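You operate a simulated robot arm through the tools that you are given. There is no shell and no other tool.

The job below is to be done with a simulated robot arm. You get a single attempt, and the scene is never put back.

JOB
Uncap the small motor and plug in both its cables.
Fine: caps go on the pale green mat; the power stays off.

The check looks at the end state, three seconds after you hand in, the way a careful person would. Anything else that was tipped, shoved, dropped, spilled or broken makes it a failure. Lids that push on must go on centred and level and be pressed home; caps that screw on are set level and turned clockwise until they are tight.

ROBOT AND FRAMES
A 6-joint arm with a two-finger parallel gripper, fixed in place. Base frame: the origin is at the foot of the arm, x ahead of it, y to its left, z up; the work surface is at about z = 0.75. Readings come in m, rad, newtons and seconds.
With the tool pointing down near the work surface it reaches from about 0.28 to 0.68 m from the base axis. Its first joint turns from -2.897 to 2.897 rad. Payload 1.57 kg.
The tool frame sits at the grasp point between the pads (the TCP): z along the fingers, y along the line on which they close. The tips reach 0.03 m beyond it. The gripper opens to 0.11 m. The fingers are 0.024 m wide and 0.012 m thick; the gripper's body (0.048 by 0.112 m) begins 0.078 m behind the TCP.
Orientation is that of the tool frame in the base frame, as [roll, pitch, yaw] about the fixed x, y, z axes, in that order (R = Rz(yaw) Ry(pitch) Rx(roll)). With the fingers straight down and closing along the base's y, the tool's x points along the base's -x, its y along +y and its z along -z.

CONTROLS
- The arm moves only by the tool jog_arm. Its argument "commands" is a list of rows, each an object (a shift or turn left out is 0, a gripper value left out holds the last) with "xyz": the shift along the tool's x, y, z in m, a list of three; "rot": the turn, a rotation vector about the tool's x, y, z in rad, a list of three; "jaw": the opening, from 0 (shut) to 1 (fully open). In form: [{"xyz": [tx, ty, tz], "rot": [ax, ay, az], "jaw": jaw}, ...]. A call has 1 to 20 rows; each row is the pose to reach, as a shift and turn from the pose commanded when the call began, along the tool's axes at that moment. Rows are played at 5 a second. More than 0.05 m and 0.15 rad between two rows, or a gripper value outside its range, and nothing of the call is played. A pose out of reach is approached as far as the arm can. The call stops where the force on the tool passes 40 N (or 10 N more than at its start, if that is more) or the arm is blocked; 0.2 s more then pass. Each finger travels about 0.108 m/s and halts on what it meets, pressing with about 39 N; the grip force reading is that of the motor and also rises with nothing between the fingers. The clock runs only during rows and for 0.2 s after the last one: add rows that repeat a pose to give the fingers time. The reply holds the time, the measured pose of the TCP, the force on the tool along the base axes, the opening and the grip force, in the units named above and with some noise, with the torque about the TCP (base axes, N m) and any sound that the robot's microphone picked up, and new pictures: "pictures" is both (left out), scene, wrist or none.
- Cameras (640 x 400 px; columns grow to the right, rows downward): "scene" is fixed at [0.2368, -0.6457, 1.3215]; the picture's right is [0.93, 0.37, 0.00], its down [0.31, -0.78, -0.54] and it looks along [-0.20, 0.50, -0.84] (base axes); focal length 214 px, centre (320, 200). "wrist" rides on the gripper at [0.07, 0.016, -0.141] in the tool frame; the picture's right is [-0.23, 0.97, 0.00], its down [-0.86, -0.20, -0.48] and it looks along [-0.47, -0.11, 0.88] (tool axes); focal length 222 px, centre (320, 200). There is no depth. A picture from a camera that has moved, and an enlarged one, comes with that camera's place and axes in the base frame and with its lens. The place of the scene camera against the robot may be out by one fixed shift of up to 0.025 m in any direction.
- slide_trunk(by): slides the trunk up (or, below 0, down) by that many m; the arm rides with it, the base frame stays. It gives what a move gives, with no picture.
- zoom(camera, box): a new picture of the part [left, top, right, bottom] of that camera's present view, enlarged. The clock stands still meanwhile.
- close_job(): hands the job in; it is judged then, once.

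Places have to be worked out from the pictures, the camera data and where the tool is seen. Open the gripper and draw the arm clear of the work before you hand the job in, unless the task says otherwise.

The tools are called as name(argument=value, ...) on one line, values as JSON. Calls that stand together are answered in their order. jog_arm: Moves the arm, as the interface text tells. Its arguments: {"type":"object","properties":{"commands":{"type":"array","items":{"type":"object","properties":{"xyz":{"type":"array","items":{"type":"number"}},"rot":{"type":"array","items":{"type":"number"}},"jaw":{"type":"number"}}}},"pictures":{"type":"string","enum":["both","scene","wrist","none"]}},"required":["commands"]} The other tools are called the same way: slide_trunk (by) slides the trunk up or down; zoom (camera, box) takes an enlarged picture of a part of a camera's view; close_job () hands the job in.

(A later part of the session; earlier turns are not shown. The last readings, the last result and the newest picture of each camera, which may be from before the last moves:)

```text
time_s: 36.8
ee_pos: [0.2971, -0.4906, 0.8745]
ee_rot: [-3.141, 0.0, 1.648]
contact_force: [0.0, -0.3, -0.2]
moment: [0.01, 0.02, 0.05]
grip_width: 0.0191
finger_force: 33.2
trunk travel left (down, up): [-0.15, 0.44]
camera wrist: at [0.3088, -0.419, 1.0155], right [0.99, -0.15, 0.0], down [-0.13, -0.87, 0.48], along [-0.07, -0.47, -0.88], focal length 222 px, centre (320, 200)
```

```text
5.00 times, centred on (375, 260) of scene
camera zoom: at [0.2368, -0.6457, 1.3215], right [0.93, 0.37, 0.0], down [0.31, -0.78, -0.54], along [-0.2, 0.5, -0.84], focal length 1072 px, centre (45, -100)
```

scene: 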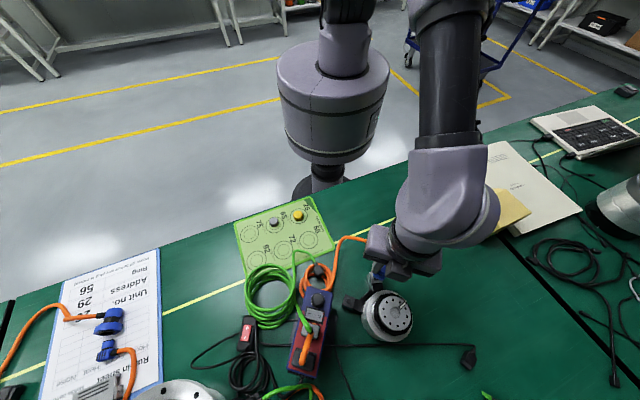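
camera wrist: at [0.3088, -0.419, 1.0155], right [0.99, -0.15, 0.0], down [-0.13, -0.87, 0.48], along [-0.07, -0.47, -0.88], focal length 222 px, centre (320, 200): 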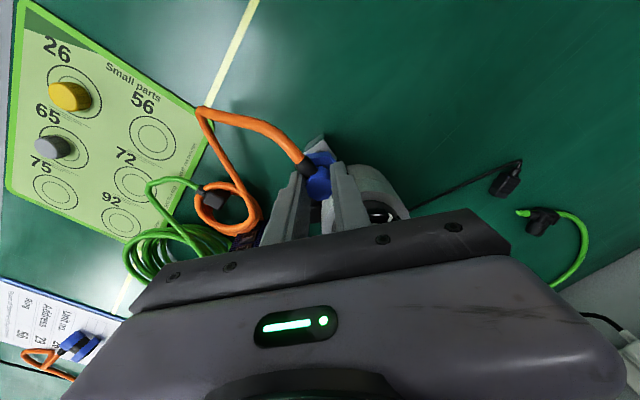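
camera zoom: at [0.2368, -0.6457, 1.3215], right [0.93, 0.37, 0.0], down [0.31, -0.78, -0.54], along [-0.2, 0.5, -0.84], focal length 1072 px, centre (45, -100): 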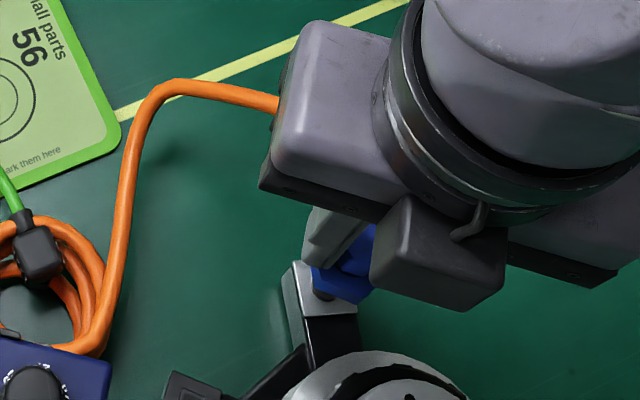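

The plug is above the socket with the cable leaving outward. I lower until the plug's underside is a few mm above the socket boss and check alignment in both views.

jog_arm(commands=[{"xyz": [0, 0, 0.012]}, {"xyz": [0, 0, 0.021]}, {"xyz": [0, 0, 0.021]}], pictures="none")

zoom(camera="wrist", box=[280, 110, 360, 190])

zoom(camera="scene", box=[355, 250, 405, 300])

```text
time_s: 37.6
ee_pos: [0.2979, -0.4883, 0.8534]
ee_rot: [3.142, 0.0, 1.647]
contact_force: [0.8, -0.1, -0.8]
moment: [0.0, -0.02, 0.0]
grip_width: 0.019
finger_force: 33.2
trunk travel left (down, up): [-0.15, 0.44]
```

```text
5.00 times, centred on (320, 150) of wrist
camera zoom: at [0.3087, -0.4179, 0.9949], right [0.99, -0.15, 0.0], down [-0.13, -0.87, 0.48], along [-0.07, -0.47, -0.88], focal length 1111 px, centre (320, 450)
```

zoom: 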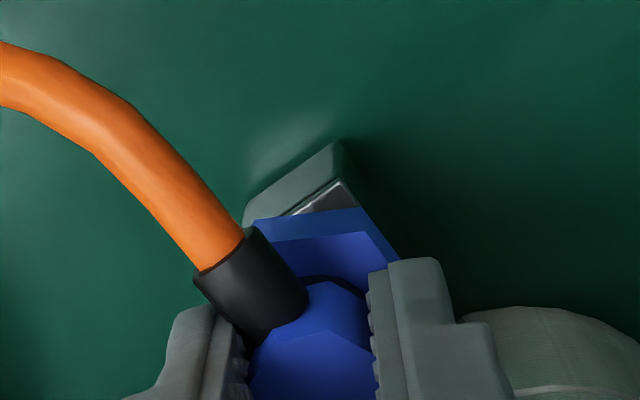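

```text
8.00 times, centred on (380, 275) of scene
camera zoom: at [0.2368, -0.6457, 1.3215], right [0.93, 0.37, 0.0], down [0.31, -0.78, -0.54], along [-0.2, 0.5, -0.84], focal length 1716 px, centre (-160, -400)
```

zoom: 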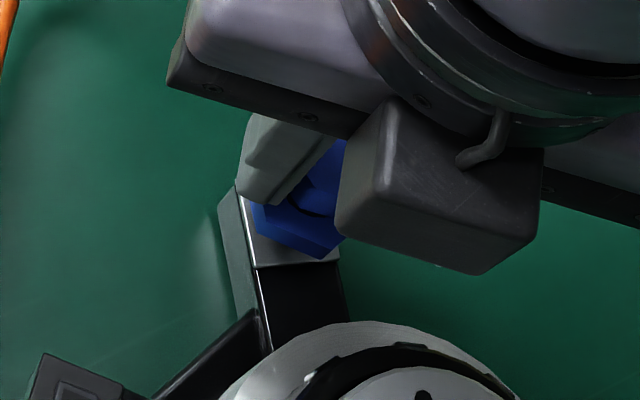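

By in-image comparison the socket centre is ~2 mm ahead of the plug axis along tool x, so I nudge there and lower in 1 mm steps while watching the force.

jog_arm(commands=[{"xyz": [0.0016, 0.0008, 0.001]}, {"xyz": [0.0016, 0.0008, 0.003]}, {"xyz": [0.0016, 0.0008, 0.005]}, {"xyz": [0.0016, 0.0008, 0.006]}], pictures="none")

zoom(camera="wrist", box=[280, 110, 360, 190])

zoom(camera="scene", box=[360, 260, 395, 295])

```text
time_s: 38.6
ee_pos: [0.2984, -0.4881, 0.8485]
ee_rot: [-3.141, -0.001, 1.647]
contact_force: [-0.3, 0.3, -0.7]
moment: [-0.01, -0.02, 0.0]
grip_width: 0.019
finger_force: 33.2
trunk travel left (down, up): [-0.15, 0.44]
```

```text
5.00 times, centred on (320, 150) of wrist
camera zoom: at [0.3091, -0.4164, 0.9903], right [0.99, -0.15, 0.0], down [-0.13, -0.87, 0.48], along [-0.07, -0.47, -0.88], focal length 1111 px, centre (320, 450)
```

zoom: 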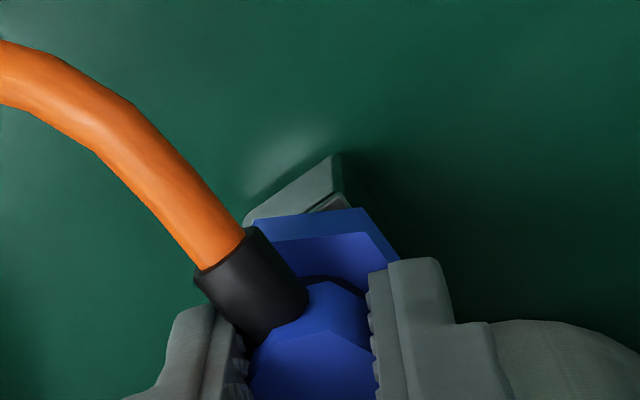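

```text
11.43 times, centred on (378, 278) of scene
camera zoom: at [0.2368, -0.6457, 1.3215], right [0.93, 0.37, 0.0], down [0.31, -0.78, -0.54], along [-0.2, 0.5, -0.84], focal length 2451 px, centre (-337, -686)
```

zoom: 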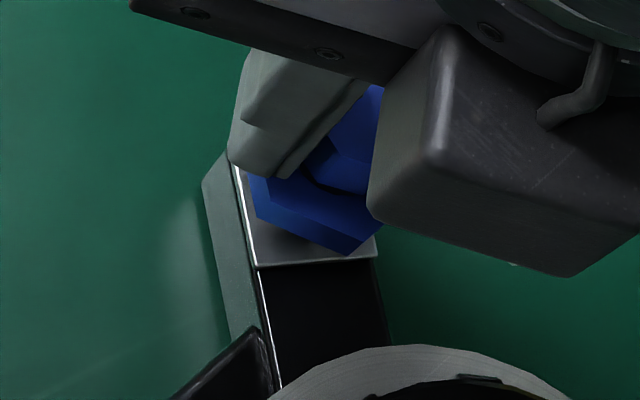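

Plate corner position says the plug is now within ~1 mm of the socket axis, still no contact. I continue down slowly.

jog_arm(commands=[{"xyz": [0, 0, 0.001]}, {"xyz": [0, 0, 0.002]}, {"xyz": [0, 0, 0.003]}, {"xyz": [0, 0, 0.004]}], pictures="none")

jog_arm(commands=[{"xyz": [0, 0, 0.001]}, {"xyz": [0, 0, 0.002]}], pictures="none")

zoom(camera="wrist", box=[280, 110, 360, 190])

zoom(camera="scene", box=[360, 260, 395, 295])

```text
time_s: 39.6
ee_pos: [0.298, -0.4877, 0.8433]
ee_rot: [-3.14, 0.001, 1.65]
contact_force: [-0.7, 0.6, -1.0]
moment: [0.04, 0.0, 0.02]
grip_width: 0.0191
finger_force: 32.9
trunk travel left (down, up): [-0.15, 0.44]
```

```text
time_s: 40.2
ee_pos: [0.3002, -0.4887, 0.8416]
ee_rot: [-3.141, 0.0, 1.648]
contact_force: [0.0, -0.7, -0.8]
moment: [-0.01, 0.0, -0.01]
grip_width: 0.0188
finger_force: 33.1
trunk travel left (down, up): [-0.15, 0.44]
```

```text
5.00 times, centred on (320, 150) of wrist
camera zoom: at [0.3093, -0.4169, 0.9831], right [0.99, -0.15, 0.0], down [-0.13, -0.87, 0.48], along [-0.07, -0.47, -0.88], focal length 1111 px, centre (320, 450)
```

zoom: 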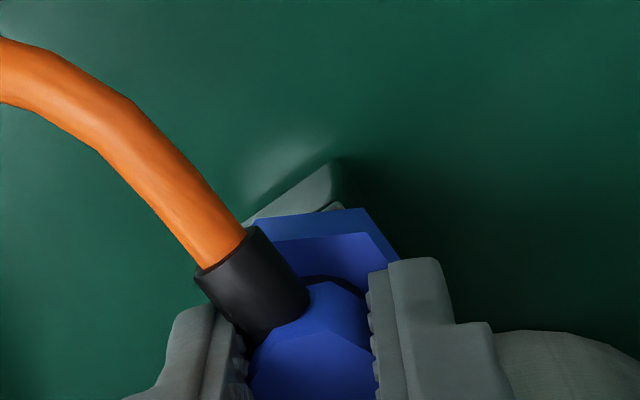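

```text
11.43 times, centred on (378, 278) of scene
camera zoom: at [0.2368, -0.6457, 1.3215], right [0.93, 0.37, 0.0], down [0.31, -0.78, -0.54], along [-0.2, 0.5, -0.84], focal length 2451 px, centre (-337, -686)
```

zoom: 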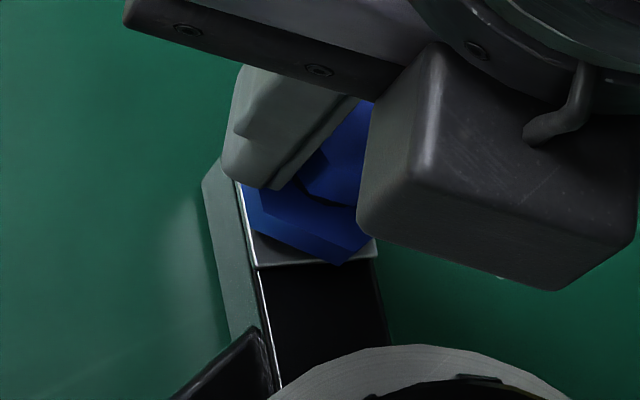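

Still no force with the underside at ≈0.796, so the boss seems to be entering the plug. I keep going down in 1 mm steps.

jog_arm(commands=[{"xyz": [0, 0, 0.001]}, {"xyz": [0, 0, 0.002]}], pictures="none")

jog_arm(commands=[{"xyz": [0, 0, 0.001]}, {"xyz": [0, 0, 0.002]}], pictures="none")

zoom(camera="scene", box=[360, 260, 395, 295])

zoom(camera="wrist", box=[280, 110, 360, 190])

```text
time_s: 40.8
ee_pos: [0.2992, -0.4878, 0.8392]
ee_rot: [3.141, -0.001, 1.647]
contact_force: [0.3, 0.3, -0.2]
moment: [0.05, -0.03, -0.01]
grip_width: 0.0189
finger_force: 33.4
trunk travel left (down, up): [-0.15, 0.44]
```

```text
time_s: 41.4
ee_pos: [0.2998, -0.487, 0.8381]
ee_rot: [3.141, -0.001, 1.647]
contact_force: [-0.9, 0.4, -1.2]
moment: [0.0, -0.02, -0.02]
grip_width: 0.019
finger_force: 32.6
trunk travel left (down, up): [-0.15, 0.44]
```

```text
11.43 times, centred on (378, 278) of scene
camera zoom: at [0.2368, -0.6457, 1.3215], right [0.93, 0.37, 0.0], down [0.31, -0.78, -0.54], along [-0.2, 0.5, -0.84], focal length 2451 px, centre (-337, -686)
```

zoom: 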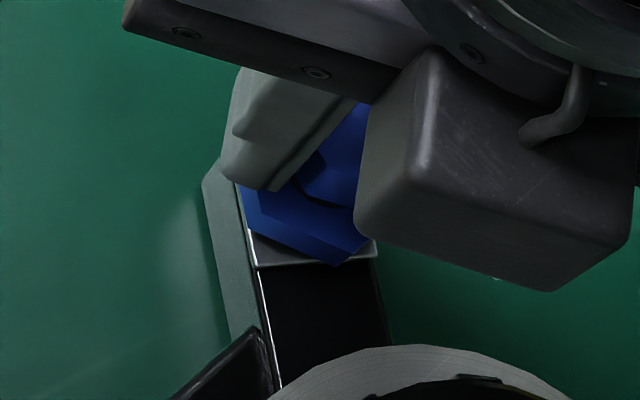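

```text
5.00 times, centred on (320, 150) of wrist
camera zoom: at [0.3096, -0.4162, 0.9796], right [0.99, -0.15, 0.0], down [-0.13, -0.87, 0.48], along [-0.07, -0.47, -0.88], focal length 1111 px, centre (320, 450)
```

zoom: 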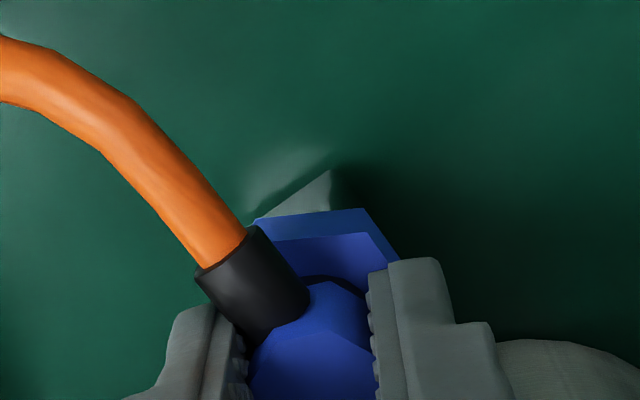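

No contact yet; it is still moving down freely around the boss. Continue stepping.

jog_arm(commands=[{"xyz": [0, 0, 0.001]}, {"xyz": [0, 0, 0.002]}], pictures="none")

jog_arm(commands=[{"xyz": [0, 0, 0.001]}, {"xyz": [0, 0, 0.002]}], pictures="none")

zoom(camera="scene", box=[360, 260, 395, 295])

zoom(camera="wrist", box=[280, 110, 360, 190])

```text
time_s: 42.0
ee_pos: [0.299, -0.4875, 0.8345]
ee_rot: [3.141, 0.0, 1.648]
contact_force: [-0.5, -0.9, -0.5]
moment: [0.01, 0.0, -0.01]
grip_width: 0.0188
finger_force: 32.8
trunk travel left (down, up): [-0.15, 0.44]
```

```text
time_s: 42.6
ee_pos: [0.3001, -0.4882, 0.8342]
ee_rot: [-3.139, 0.001, 1.649]
contact_force: [-0.6, -1.0, 0.8]
moment: [-0.01, 0.0, -0.01]
grip_width: 0.0189
finger_force: 33.3
trunk travel left (down, up): [-0.15, 0.44]
```

```text
11.43 times, centred on (378, 278) of scene
camera zoom: at [0.2368, -0.6457, 1.3215], right [0.93, 0.37, 0.0], down [0.31, -0.78, -0.54], along [-0.2, 0.5, -0.84], focal length 2451 px, centre (-337, -686)
```

zoom: 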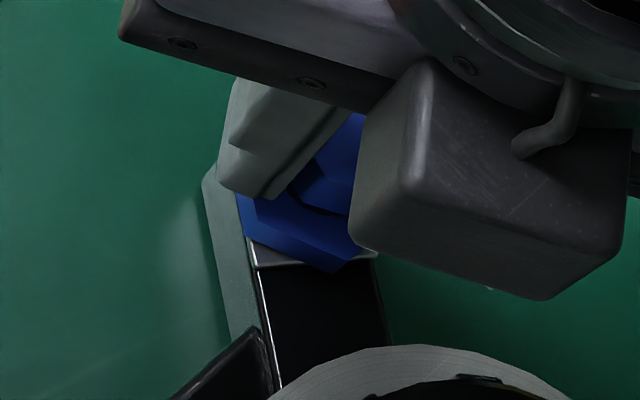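

```text
5.00 times, centred on (320, 150) of wrist
camera zoom: at [0.3097, -0.4169, 0.9762], right [0.99, -0.15, 0.0], down [-0.13, -0.87, 0.48], along [-0.07, -0.47, -0.88], focal length 1111 px, centre (320, 450)
```

zoom: 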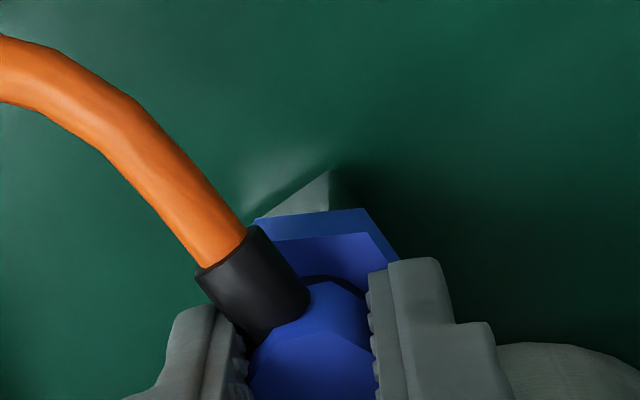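

Still free. Continue down a little more at a time.

jog_arm(commands=[{"xyz": [0, 0, 0.001]}, {"xyz": [0, 0, 0.002]}], pictures="none")

jog_arm(commands=[{"xyz": [0, 0, 0.001]}, {"xyz": [0, 0, 0.002]}], pictures="none")

zoom(camera="scene", box=[360, 260, 395, 295])

zoom(camera="wrist", box=[260, 110, 380, 200])

```text
time_s: 43.2
ee_pos: [0.2983, -0.4874, 0.8352]
ee_rot: [3.141, 0.004, 1.647]
contact_force: [0.1, 4.4, 19.4]
moment: [0.1, -0.09, 0.03]
grip_width: 0.0191
finger_force: 32.9
trunk travel left (down, up): [-0.15, 0.44]
```

```text
time_s: 43.8
ee_pos: [0.2994, -0.4873, 0.8338]
ee_rot: [3.139, 0.005, 1.648]
contact_force: [-4.9, 11.7, 25.5]
moment: [0.7, 0.24, 0.03]
grip_width: 0.0192
finger_force: 33.5
trunk travel left (down, up): [-0.15, 0.44]
stopped in row 2: the force on the tool passed its limit at 41 N (the readings are from after the stop); the commanded pose is now the measured one
```

```text
11.43 times, centred on (378, 278) of scene
camera zoom: at [0.2368, -0.6457, 1.3215], right [0.93, 0.37, 0.0], down [0.31, -0.78, -0.54], along [-0.2, 0.5, -0.84], focal length 2451 px, centre (-337, -686)
```

zoom: 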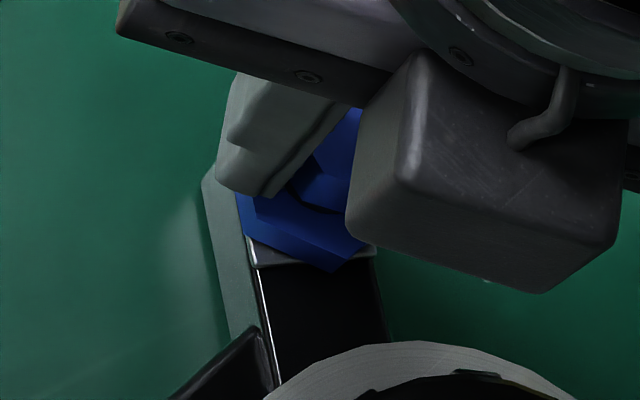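

```text
4.44 times, centred on (320, 155) of wrist
camera zoom: at [0.3089, -0.4156, 0.9752], right [0.99, -0.15, 0.0], down [-0.14, -0.87, 0.48], along [-0.07, -0.48, -0.88], focal length 987 px, centre (320, 400)
```

zoom: 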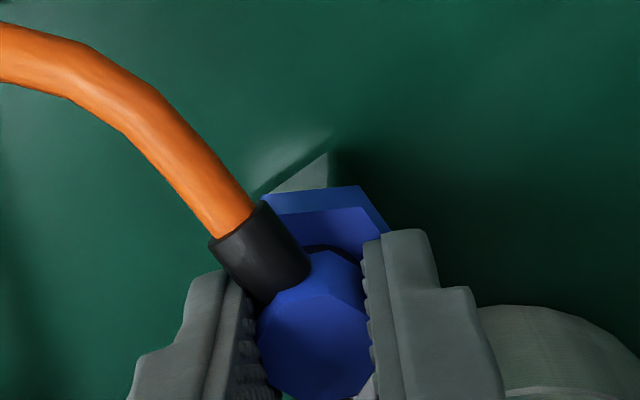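

Contact appears at TCP ≈0.835 (≈8 mm below where the boss top would be met), consistent with being on the boss and reaching the plate; it stopped at 41 N. I read the settled forces and look closely before deciding on more pressing.

jog_arm(commands=[{"xyz": [0, 0, 0]}, {"xyz": [0, 0, 0]}], pictures="scene")

zoom(camera="scene", box=[365, 268, 390, 290])

zoom(camera="scene", box=[330, 255, 420, 345])

```text
time_s: 44.4
ee_pos: [0.2985, -0.4872, 0.8331]
ee_rot: [3.138, 0.007, 1.646]
contact_force: [-5.4, 14.2, 31.6]
moment: [0.62, 0.15, 0.01]
grip_width: 0.0192
finger_force: 32.8
trunk travel left (down, up): [-0.15, 0.44]
```

scene: 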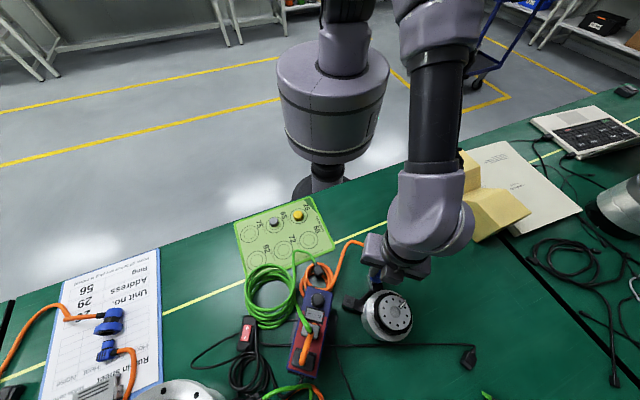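

```text
16.00 times, centred on (378, 279) of scene
camera zoom: at [0.2368, -0.6457, 1.3215], right [0.93, 0.37, 0.0], down [0.31, -0.78, -0.54], along [-0.2, 0.5, -0.84], focal length 3432 px, centre (-600, -1064)
```

zoom: 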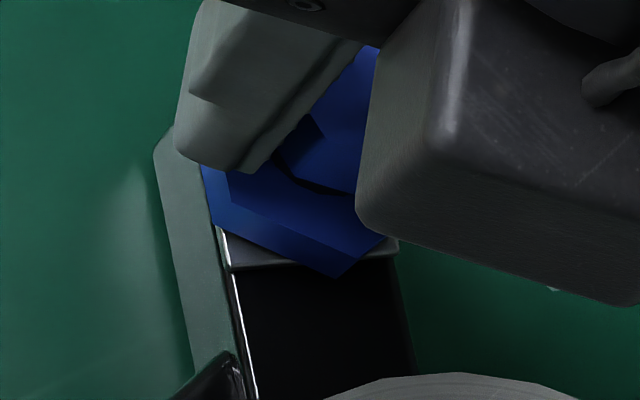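

```text
4.44 times, centred on (375, 300) of scene
camera zoom: at [0.2368, -0.6457, 1.3215], right [0.93, 0.37, 0.0], down [0.31, -0.78, -0.54], along [-0.2, 0.5, -0.84], focal length 953 px, centre (76, -244)
```

zoom: 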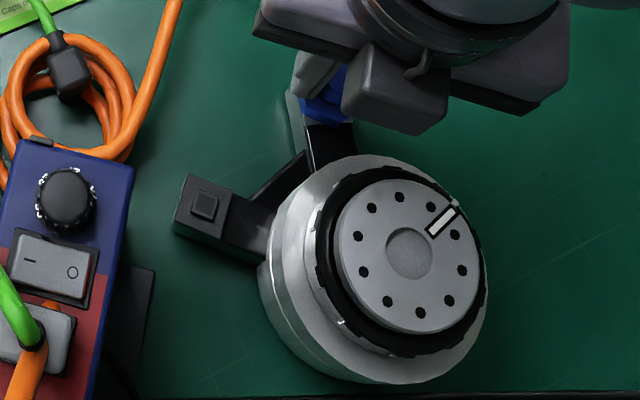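

There is a side force pushing the plug outward along the arm (≈15 N), so the axis is ~1–2 mm too far inward. I back off 3 mm, shift outward, and press again.

jog_arm(commands=[{"xyz": [0, 0, -0.003]}, {"xyz": [0.0015, -0.0006, -0.003]}, {"xyz": [0.0015, -0.0006, -0.003]}], pictures="none")

jog_arm(commands=[{"xyz": [0, 0, 0.001]}, {"xyz": [0, 0, 0.002]}, {"xyz": [0, 0, 0.003]}], pictures="none")

zoom(camera="scene", box=[365, 268, 390, 290])

zoom(camera="wrist", box=[260, 110, 380, 200])

```text
time_s: 45.2
ee_pos: [0.3004, -0.4891, 0.8345]
ee_rot: [3.141, 0.003, 1.646]
contact_force: [-5.9, -0.5, 2.2]
moment: [0.44, 0.23, -0.02]
grip_width: 0.019
finger_force: 32.8
trunk travel left (down, up): [-0.15, 0.44]
```

```text
time_s: 46.0
ee_pos: [0.299, -0.4874, 0.8337]
ee_rot: [3.138, 0.008, 1.646]
contact_force: [3.5, 0.6, 20.2]
moment: [-0.12, -0.35, 0.08]
grip_width: 0.0191
finger_force: 33.1
trunk travel left (down, up): [-0.15, 0.44]
```

```text
16.00 times, centred on (378, 279) of scene
camera zoom: at [0.2368, -0.6457, 1.3215], right [0.93, 0.37, 0.0], down [0.31, -0.78, -0.54], along [-0.2, 0.5, -0.84], focal length 3432 px, centre (-600, -1064)
```

zoom: 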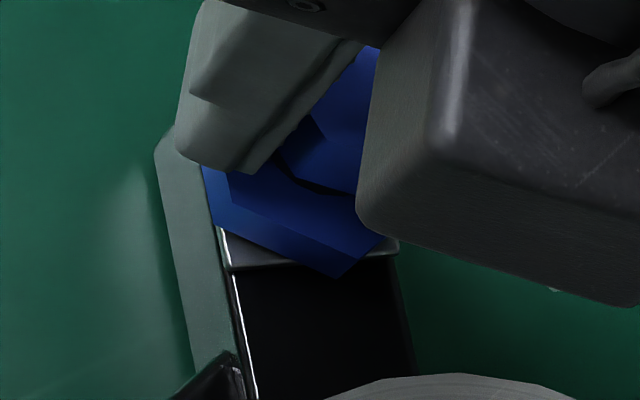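

```text
4.44 times, centred on (320, 155) of wrist
camera zoom: at [0.3089, -0.4155, 0.9751], right [0.99, -0.15, 0.0], down [-0.13, -0.86, 0.48], along [-0.07, -0.48, -0.88], focal length 987 px, centre (320, 400)
```

zoom: 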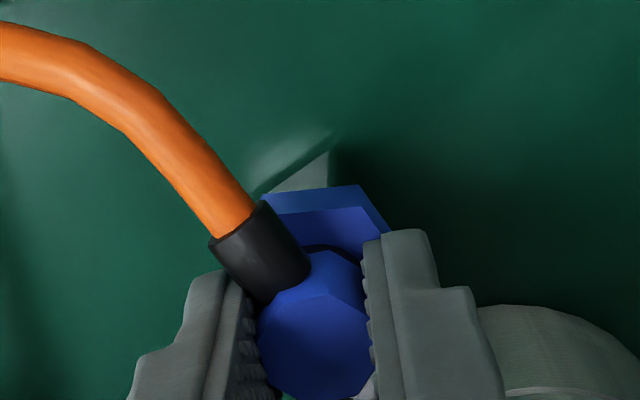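

Side forces are now small. I press straight down further in 1 mm steps, watching for it to seat or click.

jog_arm(commands=[{"xyz": [0, 0, 0.001]}, {"xyz": [0, 0, 0.0015]}], pictures="none")

jog_arm(commands=[{"xyz": [0, 0, 0.001]}, {"xyz": [0, 0, 0.002]}, {"xyz": [0, 0, 0.003]}], pictures="none")

zoom(camera="wrist", box=[260, 110, 380, 200])

zoom(camera="scene", box=[365, 268, 390, 290])

```text
time_s: 46.7
ee_pos: [0.298, -0.4876, 0.8339]
ee_rot: [3.137, 0.007, 1.647]
contact_force: [-3.4, 13.1, 23.8]
moment: [0.56, 0.21, 0.06]
grip_width: 0.019
finger_force: 33.4
trunk travel left (down, up): [-0.15, 0.44]
stopped in row 2: the force on the tool passed its limit at 41 N (the readings are from after the stop); the commanded pose is now the measured one
```

```text
time_s: 47.2
ee_pos: [0.299, -0.4877, 0.8339]
ee_rot: [3.136, 0.011, 1.647]
contact_force: [-6.5, 13.2, 26.6]
moment: [0.68, 0.31, 0.01]
grip_width: 0.0191
finger_force: 33.1
trunk travel left (down, up): [-0.15, 0.44]
stopped in row 2: the force on the tool passed its limit at 42 N (the readings are from after the stop); the commanded pose is now the measured one
```

```text
4.44 times, centred on (320, 155) of wrist
camera zoom: at [0.3085, -0.415, 0.9748], right [0.99, -0.15, 0.01], down [-0.14, -0.86, 0.49], along [-0.07, -0.48, -0.87], focal length 987 px, centre (320, 400)
```

zoom: 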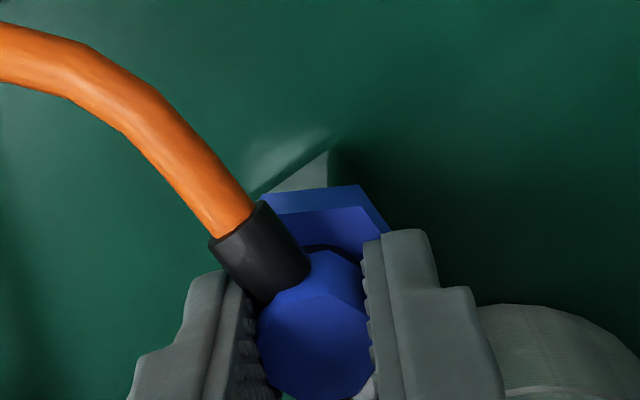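

```text
16.00 times, centred on (378, 279) of scene
camera zoom: at [0.2368, -0.6457, 1.3215], right [0.93, 0.37, 0.0], down [0.31, -0.78, -0.54], along [-0.2, 0.5, -0.84], focal length 3432 px, centre (-600, -1064)
```

zoom: 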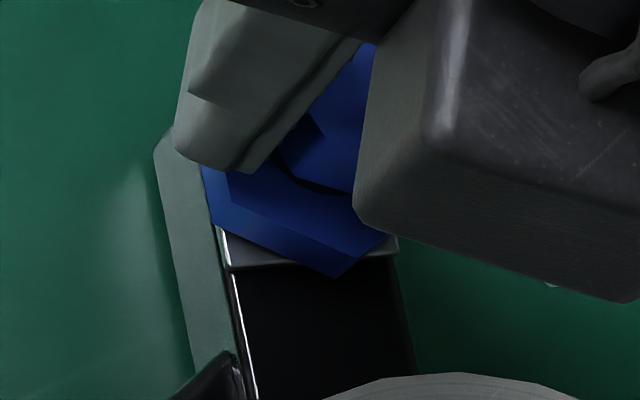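

It hits a hard stop with the underside at ≈0.789, which matches the socket plate height (≈0.790 from the cap contacts), so it looks fully down. I unload, open the fingers slightly, and lift away to inspect it.

jog_arm(commands=[{"xyz": [0, 0, -0.001]}, {"xyz": [0, 0, -0.001], "jaw": 0.25}, {"xyz": [0, 0, -0.001], "jaw": 0.36}, {"xyz": [0, 0, -0.001], "jaw": 0.36}], pictures="none")

zoom(camera="wrist", box=[260, 110, 380, 200])

jog_arm(commands=[{"xyz": [0, 0, -0.01]}, {"xyz": [0, 0, -0.03]}, {"xyz": [0, 0, -0.07]}, {"xyz": [0, 0, -0.1]}, {"xyz": [0, 0, -0.1]}])

zoom(camera="wrist", box=[270, 100, 380, 200])

zoom(camera="scene", box=[360, 260, 395, 295])

```text
time_s: 48.2
ee_pos: [0.3001, -0.4881, 0.8317]
ee_rot: [3.14, 0.009, 1.649]
contact_force: [1.9, 1.8, 11.1]
moment: [0.03, 0.2, -0.06]
grip_width: 0.0375
finger_force: 0.1
trunk travel left (down, up): [-0.15, 0.44]
```

```text
4.44 times, centred on (320, 155) of wrist
camera zoom: at [0.3097, -0.4164, 0.9733], right [0.99, -0.15, 0.01], down [-0.13, -0.86, 0.48], along [-0.07, -0.48, -0.87], focal length 987 px, centre (320, 400)
```

zoom: 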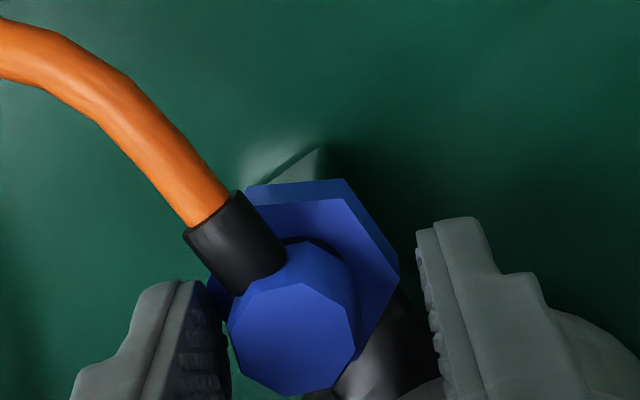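

```text
time_s: 49.4
ee_pos: [0.2994, -0.4871, 0.9327]
ee_rot: [3.138, 0.008, 1.649]
contact_force: [0.3, 0.4, 0.8]
moment: [-0.01, 0.0, -0.03]
grip_width: 0.0397
finger_force: 0.0
trunk travel left (down, up): [-0.15, 0.44]
camera wrist: at [0.3099, -0.4143, 1.074], right [0.99, -0.15, 0.01], down [-0.14, -0.86, 0.48], along [-0.07, -0.48, -0.87], focal length 222 px, centre (320, 200)
```

scene: 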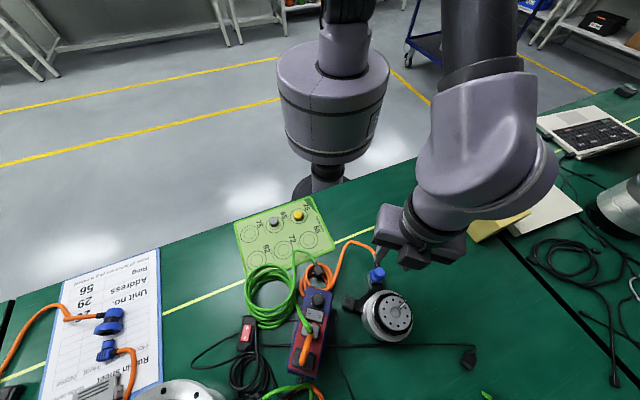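
wrist: 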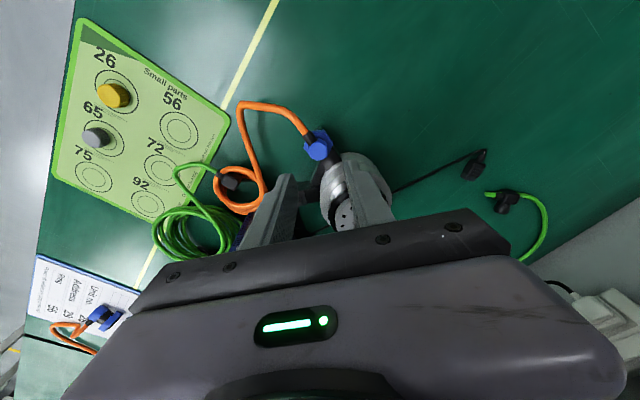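

```text
4.00 times, centred on (325, 150) of wrist
camera zoom: at [0.3099, -0.4143, 1.074], right [0.99, -0.15, 0.01], down [-0.14, -0.86, 0.48], along [-0.07, -0.48, -0.87], focal length 888 px, centre (300, 400)
```

zoom: 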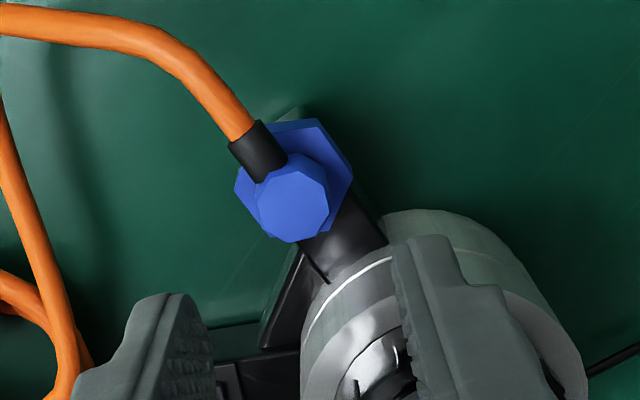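

```text
11.43 times, centred on (378, 278) of scene
camera zoom: at [0.2368, -0.6457, 1.3215], right [0.93, 0.37, 0.0], down [0.31, -0.78, -0.54], along [-0.2, 0.5, -0.84], focal length 2451 px, centre (-337, -686)
```

zoom: 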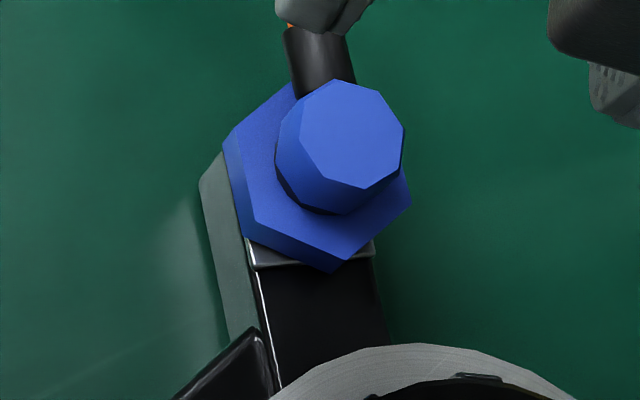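

On release the plug shifted a few mm toward -x/outward, so I need a proper side look. I tilt the tool (fingers pointing outward) so the wrist camera views the plug at a low angle from the base side.

jog_arm(commands=[{"xyz": [0.004, 0, 0], "rot": [0, -0.12, 0]}, {"xyz": [0.008, 0, 0], "rot": [0, -0.24, 0]}, {"xyz": [0.012, 0, 0], "rot": [0, -0.36, 0]}, {"xyz": [0.016, 0, 0], "rot": [0, -0.48, 0]}, {"xyz": [0.02, 0, 0.005], "rot": [0, -0.6, 0]}, {"xyz": [0.02, 0, 0.01], "rot": [0, -0.72, 0]}, {"xyz": [0.02, 0, 0.01], "rot": [0, -0.72, 0]}])

zoom(camera="wrist", box=[270, 70, 370, 170])

```text
time_s: 51.0
ee_pos: [0.2965, -0.4678, 0.9214]
ee_rot: [3.137, 0.726, 1.644]
contact_force: [-0.5, 0.1, 0.0]
moment: [-0.03, 0.0, -0.01]
grip_width: 0.0396
finger_force: 0.1
trunk travel left (down, up): [-0.15, 0.44]
camera wrist: at [0.3016, -0.3207, 0.981], right [0.98, -0.09, 0.16], down [-0.18, -0.34, 0.93], along [-0.04, -0.94, -0.35], focal length 222 px, centre (320, 200)
```

scene: 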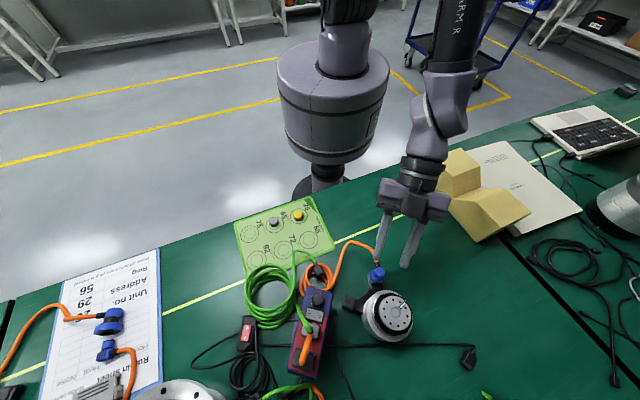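
wrist: 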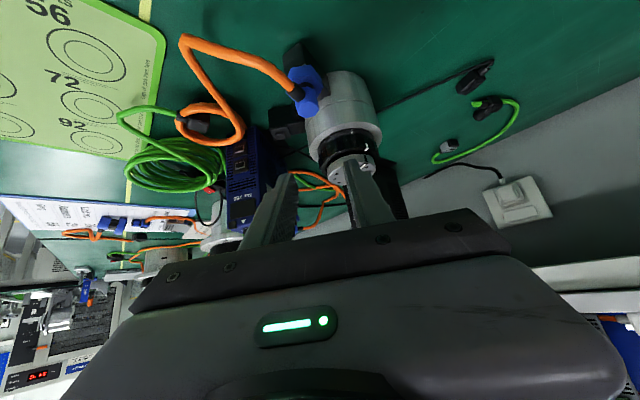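

```text
4.00 times, centred on (320, 120) of wrist
camera zoom: at [0.3016, -0.3207, 0.981], right [0.98, -0.09, 0.16], down [-0.18, -0.34, 0.93], along [-0.04, -0.94, -0.35], focal length 888 px, centre (320, 520)
```

zoom: 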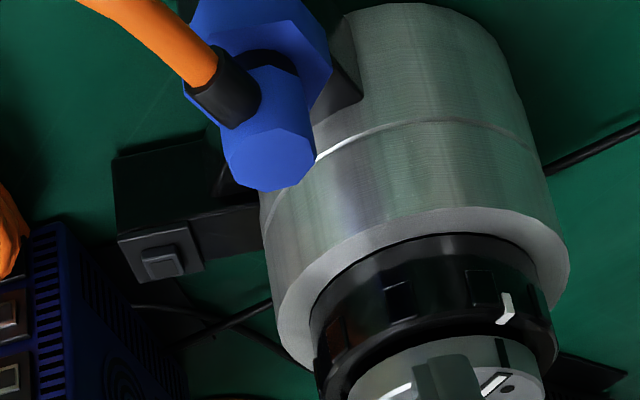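

zoom(camera="wrist", box=[275, 30, 345, 125])

zoom(camera="wrist", box=[265, 120, 305, 150])

zoom(camera="wrist", box=[165, 90, 265, 160])

```text
4.21 times, centred on (310, 78) of wrist
camera zoom: at [0.3016, -0.3207, 0.981], right [0.98, -0.09, 0.16], down [-0.18, -0.34, 0.93], along [-0.04, -0.94, -0.35], focal length 935 px, centre (362, 716)
```

zoom: 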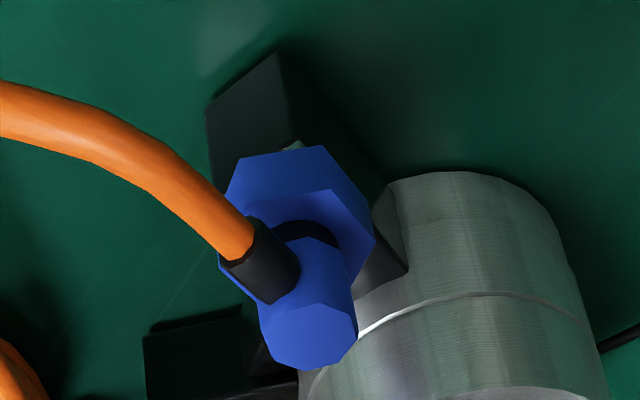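

```text
13.33 times, centred on (285, 135) of wrist
camera zoom: at [0.3016, -0.3207, 0.981], right [0.98, -0.09, 0.16], down [-0.18, -0.34, 0.93], along [-0.04, -0.94, -0.35], focal length 2962 px, centre (787, 1067)
```

zoom: 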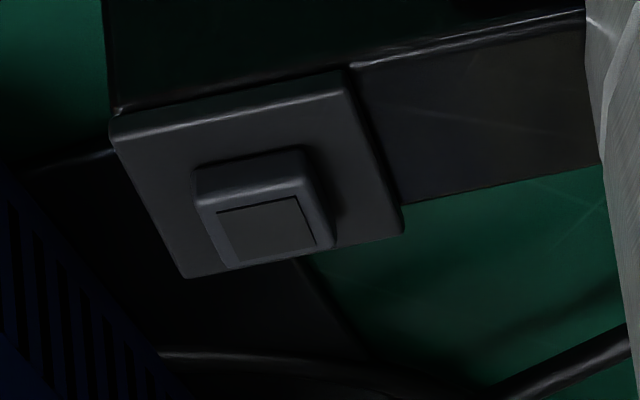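

```text
5.71 times, centred on (215, 125) of wrist
camera zoom: at [0.3016, -0.3207, 0.981], right [0.98, -0.09, 0.16], down [-0.18, -0.34, 0.93], along [-0.04, -0.94, -0.35], focal length 1269 px, centre (920, 629)
```

zoom: 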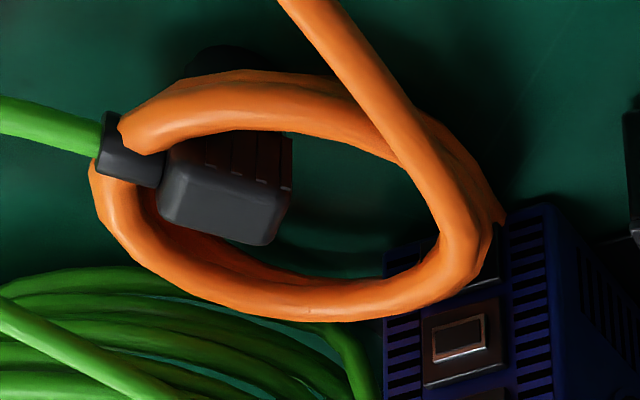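

The plug looks slightly tilted toward the cable side. I zoom in closely on the flange/plate contact and on the black plug area.

zoom(camera="wrist", box=[285, 45, 330, 85])

zoom(camera="scene", box=[300, 250, 345, 290])

zoom(camera="scene", box=[366, 262, 391, 285])

zoom(camera="wrist", box=[60, 200, 180, 280])

zoom(camera="scene", box=[80, 300, 140, 370])

```text
10.00 times, centred on (308, 65) of wrist
camera zoom: at [0.3016, -0.3207, 0.981], right [0.98, -0.09, 0.16], down [-0.18, -0.34, 0.93], along [-0.04, -0.94, -0.35], focal length 2221 px, centre (445, 1550)
```

zoom: 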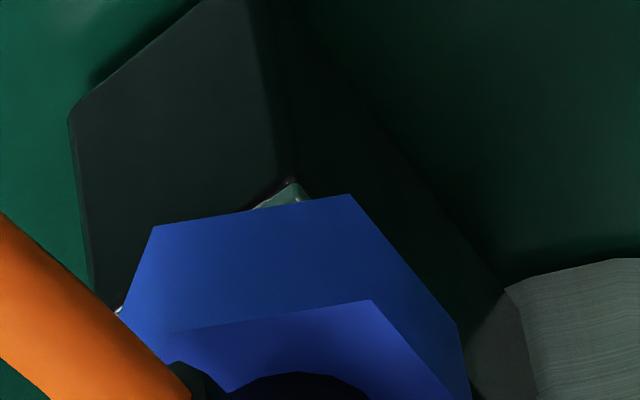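

```text
10.00 times, centred on (322, 270) of scene
camera zoom: at [0.2368, -0.6457, 1.3215], right [0.93, 0.37, 0.0], down [0.31, -0.78, -0.54], along [-0.2, 0.5, -0.84], focal length 2145 px, centre (295, -500)
```

zoom: 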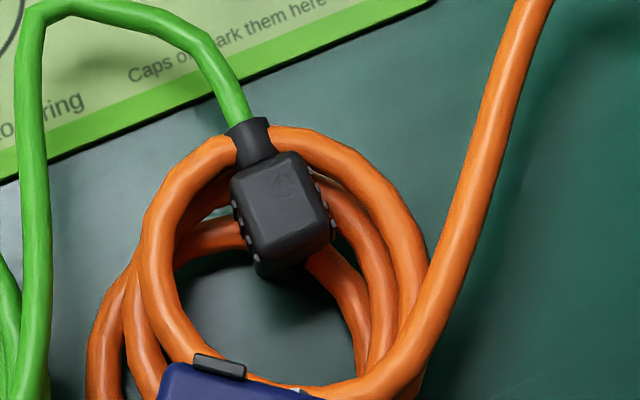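

```text
16.00 times, centred on (378, 274) of scene
camera zoom: at [0.2368, -0.6457, 1.3215], right [0.93, 0.37, 0.0], down [0.31, -0.78, -0.54], along [-0.2, 0.5, -0.84], focal length 3432 px, centre (-616, -976)
```

zoom: 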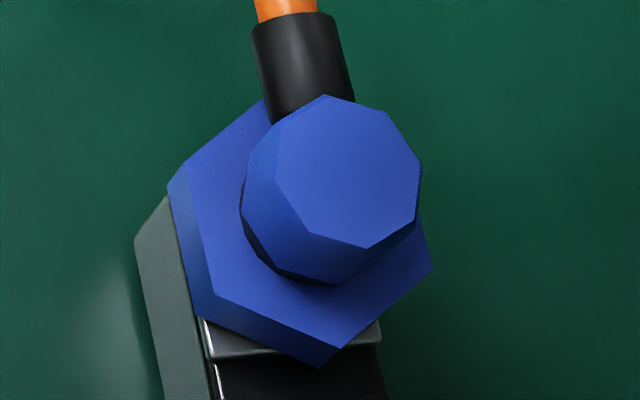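

```text
5.00 times, centred on (120, 240) of wrist
camera zoom: at [0.3016, -0.3207, 0.981], right [0.98, -0.09, 0.16], down [-0.18, -0.34, 0.93], along [-0.04, -0.94, -0.35], focal length 1111 px, centre (1320, 0)
```

zoom: 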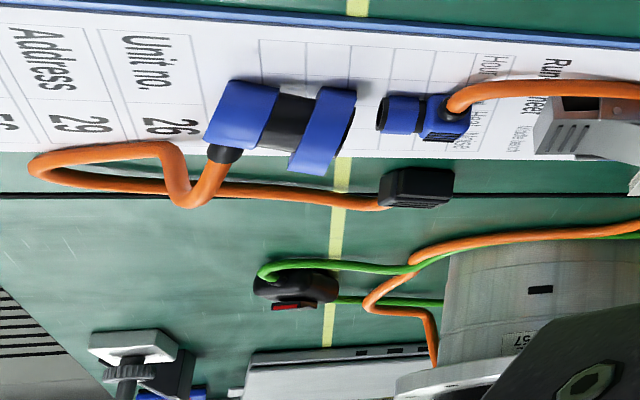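

```text
5.71 times, centred on (110, 335) of scene
camera zoom: at [0.2368, -0.6457, 1.3215], right [0.93, 0.37, 0.0], down [0.31, -0.78, -0.54], along [-0.2, 0.5, -0.84], focal length 1226 px, centre (1520, -571)
```

zoom: 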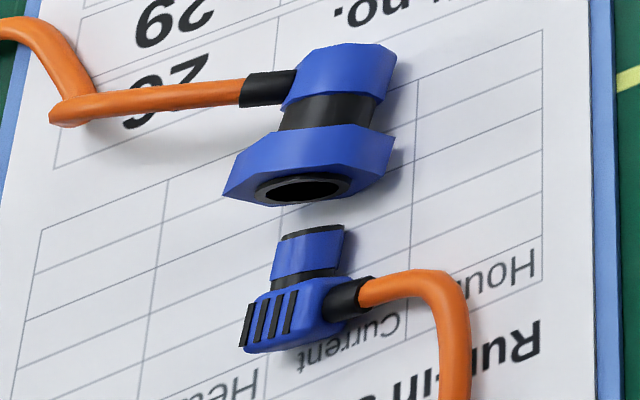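

From this view: flange edges are level and vertical edges vertical, and the plug centre (0.2967, -0.487) coincides with the plate centre, so it is properly on the boss and self-centred after release. To be sure it is home, I'll straighten the tool, close the fingers and press on the plug's top.

jog_arm(commands=[{"xyz": [0, 0, 0], "rot": [0, 0.12, 0], "jaw": 0}, {"xyz": [0, 0, 0.005], "rot": [0, 0.24, 0], "jaw": 0}, {"xyz": [-0.001, -0.0009, 0.01], "rot": [0, 0.36, 0]}, {"xyz": [-0.001, -0.0009, 0.015], "rot": [0, 0.48, 0]}, {"xyz": [-0.001, -0.0009, 0.022], "rot": [0, 0.6, 0]}, {"xyz": [-0.001, -0.0009, 0.0277], "rot": [0, 0.725, 0]}, {"xyz": [-0.001, -0.0009, 0.0277], "rot": [0, 0.725, 0]}])

zoom(camera="wrist", box=[260, 110, 380, 210])

```text
time_s: 52.6
ee_pos: [0.2972, -0.4884, 0.9028]
ee_rot: [3.137, 0.002, 1.649]
contact_force: [-1.0, -0.3, -0.9]
moment: [-0.01, -0.01, 0.0]
grip_width: 0.0
finger_force: 21.3
trunk travel left (down, up): [-0.15, 0.44]
camera wrist: at [0.3074, -0.4171, 1.0438], right [0.99, -0.15, 0.0], down [-0.14, -0.87, 0.48], along [-0.07, -0.47, -0.88], focal length 222 px, centre (320, 200)
```

scene: 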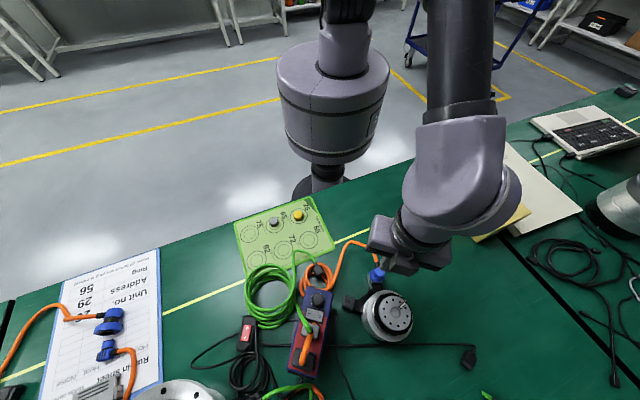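
wrist: 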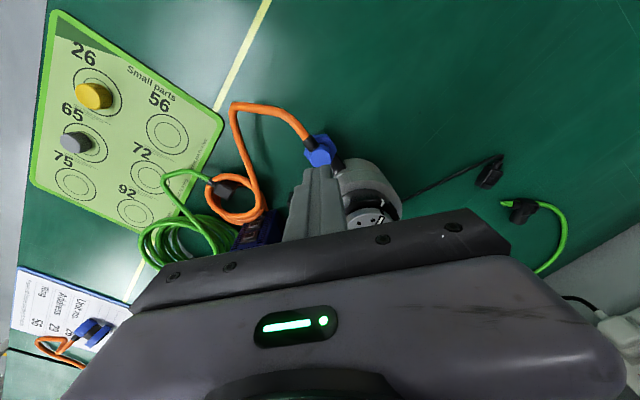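

```text
4.00 times, centred on (320, 160) of wrist
camera zoom: at [0.3074, -0.4171, 1.0438], right [0.99, -0.15, 0.0], down [-0.14, -0.87, 0.48], along [-0.07, -0.47, -0.88], focal length 888 px, centre (320, 360)
```

zoom: 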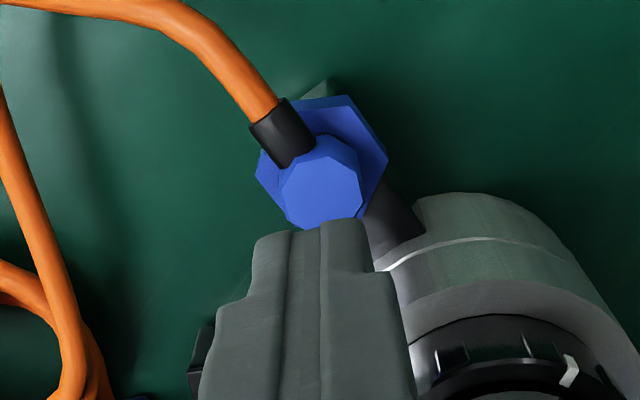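

The fingers are over the plug top (expected contact at TCP ≈0.854). I lower onto it and press in small steps.

jog_arm(commands=[{"xyz": [0.0015, -0.0005, 0.02]}, {"xyz": [0.0015, -0.0005, 0.04]}, {"xyz": [0.0015, -0.0005, 0.046]}, {"xyz": [0.0015, -0.0005, 0.048]}, {"xyz": [0.0015, -0.0005, 0.05]}], pictures="none")

jog_arm(commands=[{"xyz": [0, 0, 0.001]}, {"xyz": [0, 0, 0.002]}, {"xyz": [0, 0, 0.003]}, {"xyz": [0, 0, 0.004]}], pictures="none")

zoom(camera="wrist", box=[260, 110, 380, 210])

zoom(camera="scene", box=[360, 260, 395, 295])

```text
time_s: 53.6
ee_pos: [0.2974, -0.4858, 0.859]
ee_rot: [3.134, 0.009, 1.646]
contact_force: [-4.3, 9.7, 26.8]
moment: [0.4, 0.16, -0.01]
grip_width: 0.0
finger_force: 21.2
trunk travel left (down, up): [-0.15, 0.44]
stopped in row 5: the force on the tool passed its limit at 42 N (the readings are from after the stop); the commanded pose is now the measured one
```

```text
time_s: 54.1
ee_pos: [0.298, -0.487, 0.8593]
ee_rot: [3.133, 0.011, 1.647]
contact_force: [-4.7, 11.0, 25.1]
moment: [0.43, 0.2, -0.07]
grip_width: 0.0
finger_force: 21.1
trunk travel left (down, up): [-0.15, 0.44]
stopped in row 2: the force on the tool passed its limit at 42 N (the readings are from after the stop); the commanded pose is now the measured one
```

```text
4.00 times, centred on (320, 160) of wrist
camera zoom: at [0.3081, -0.4142, 0.9998], right [0.99, -0.15, 0.01], down [-0.14, -0.86, 0.48], along [-0.07, -0.48, -0.87], focal length 888 px, centre (320, 360)
```

zoom: 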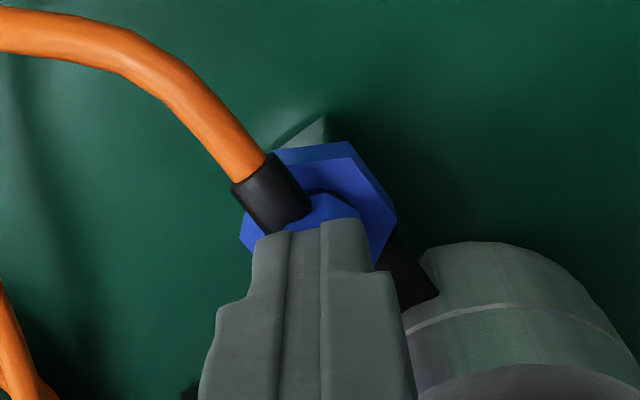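

```text
11.43 times, centred on (378, 278) of scene
camera zoom: at [0.2368, -0.6457, 1.3215], right [0.93, 0.37, 0.0], down [0.31, -0.78, -0.54], along [-0.2, 0.5, -0.84], focal length 2451 px, centre (-337, -686)
```

zoom: 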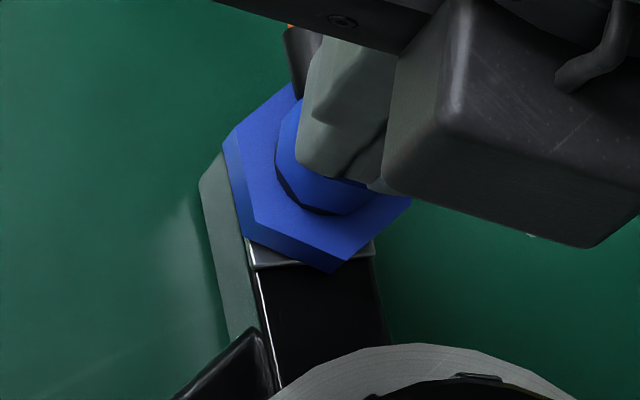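

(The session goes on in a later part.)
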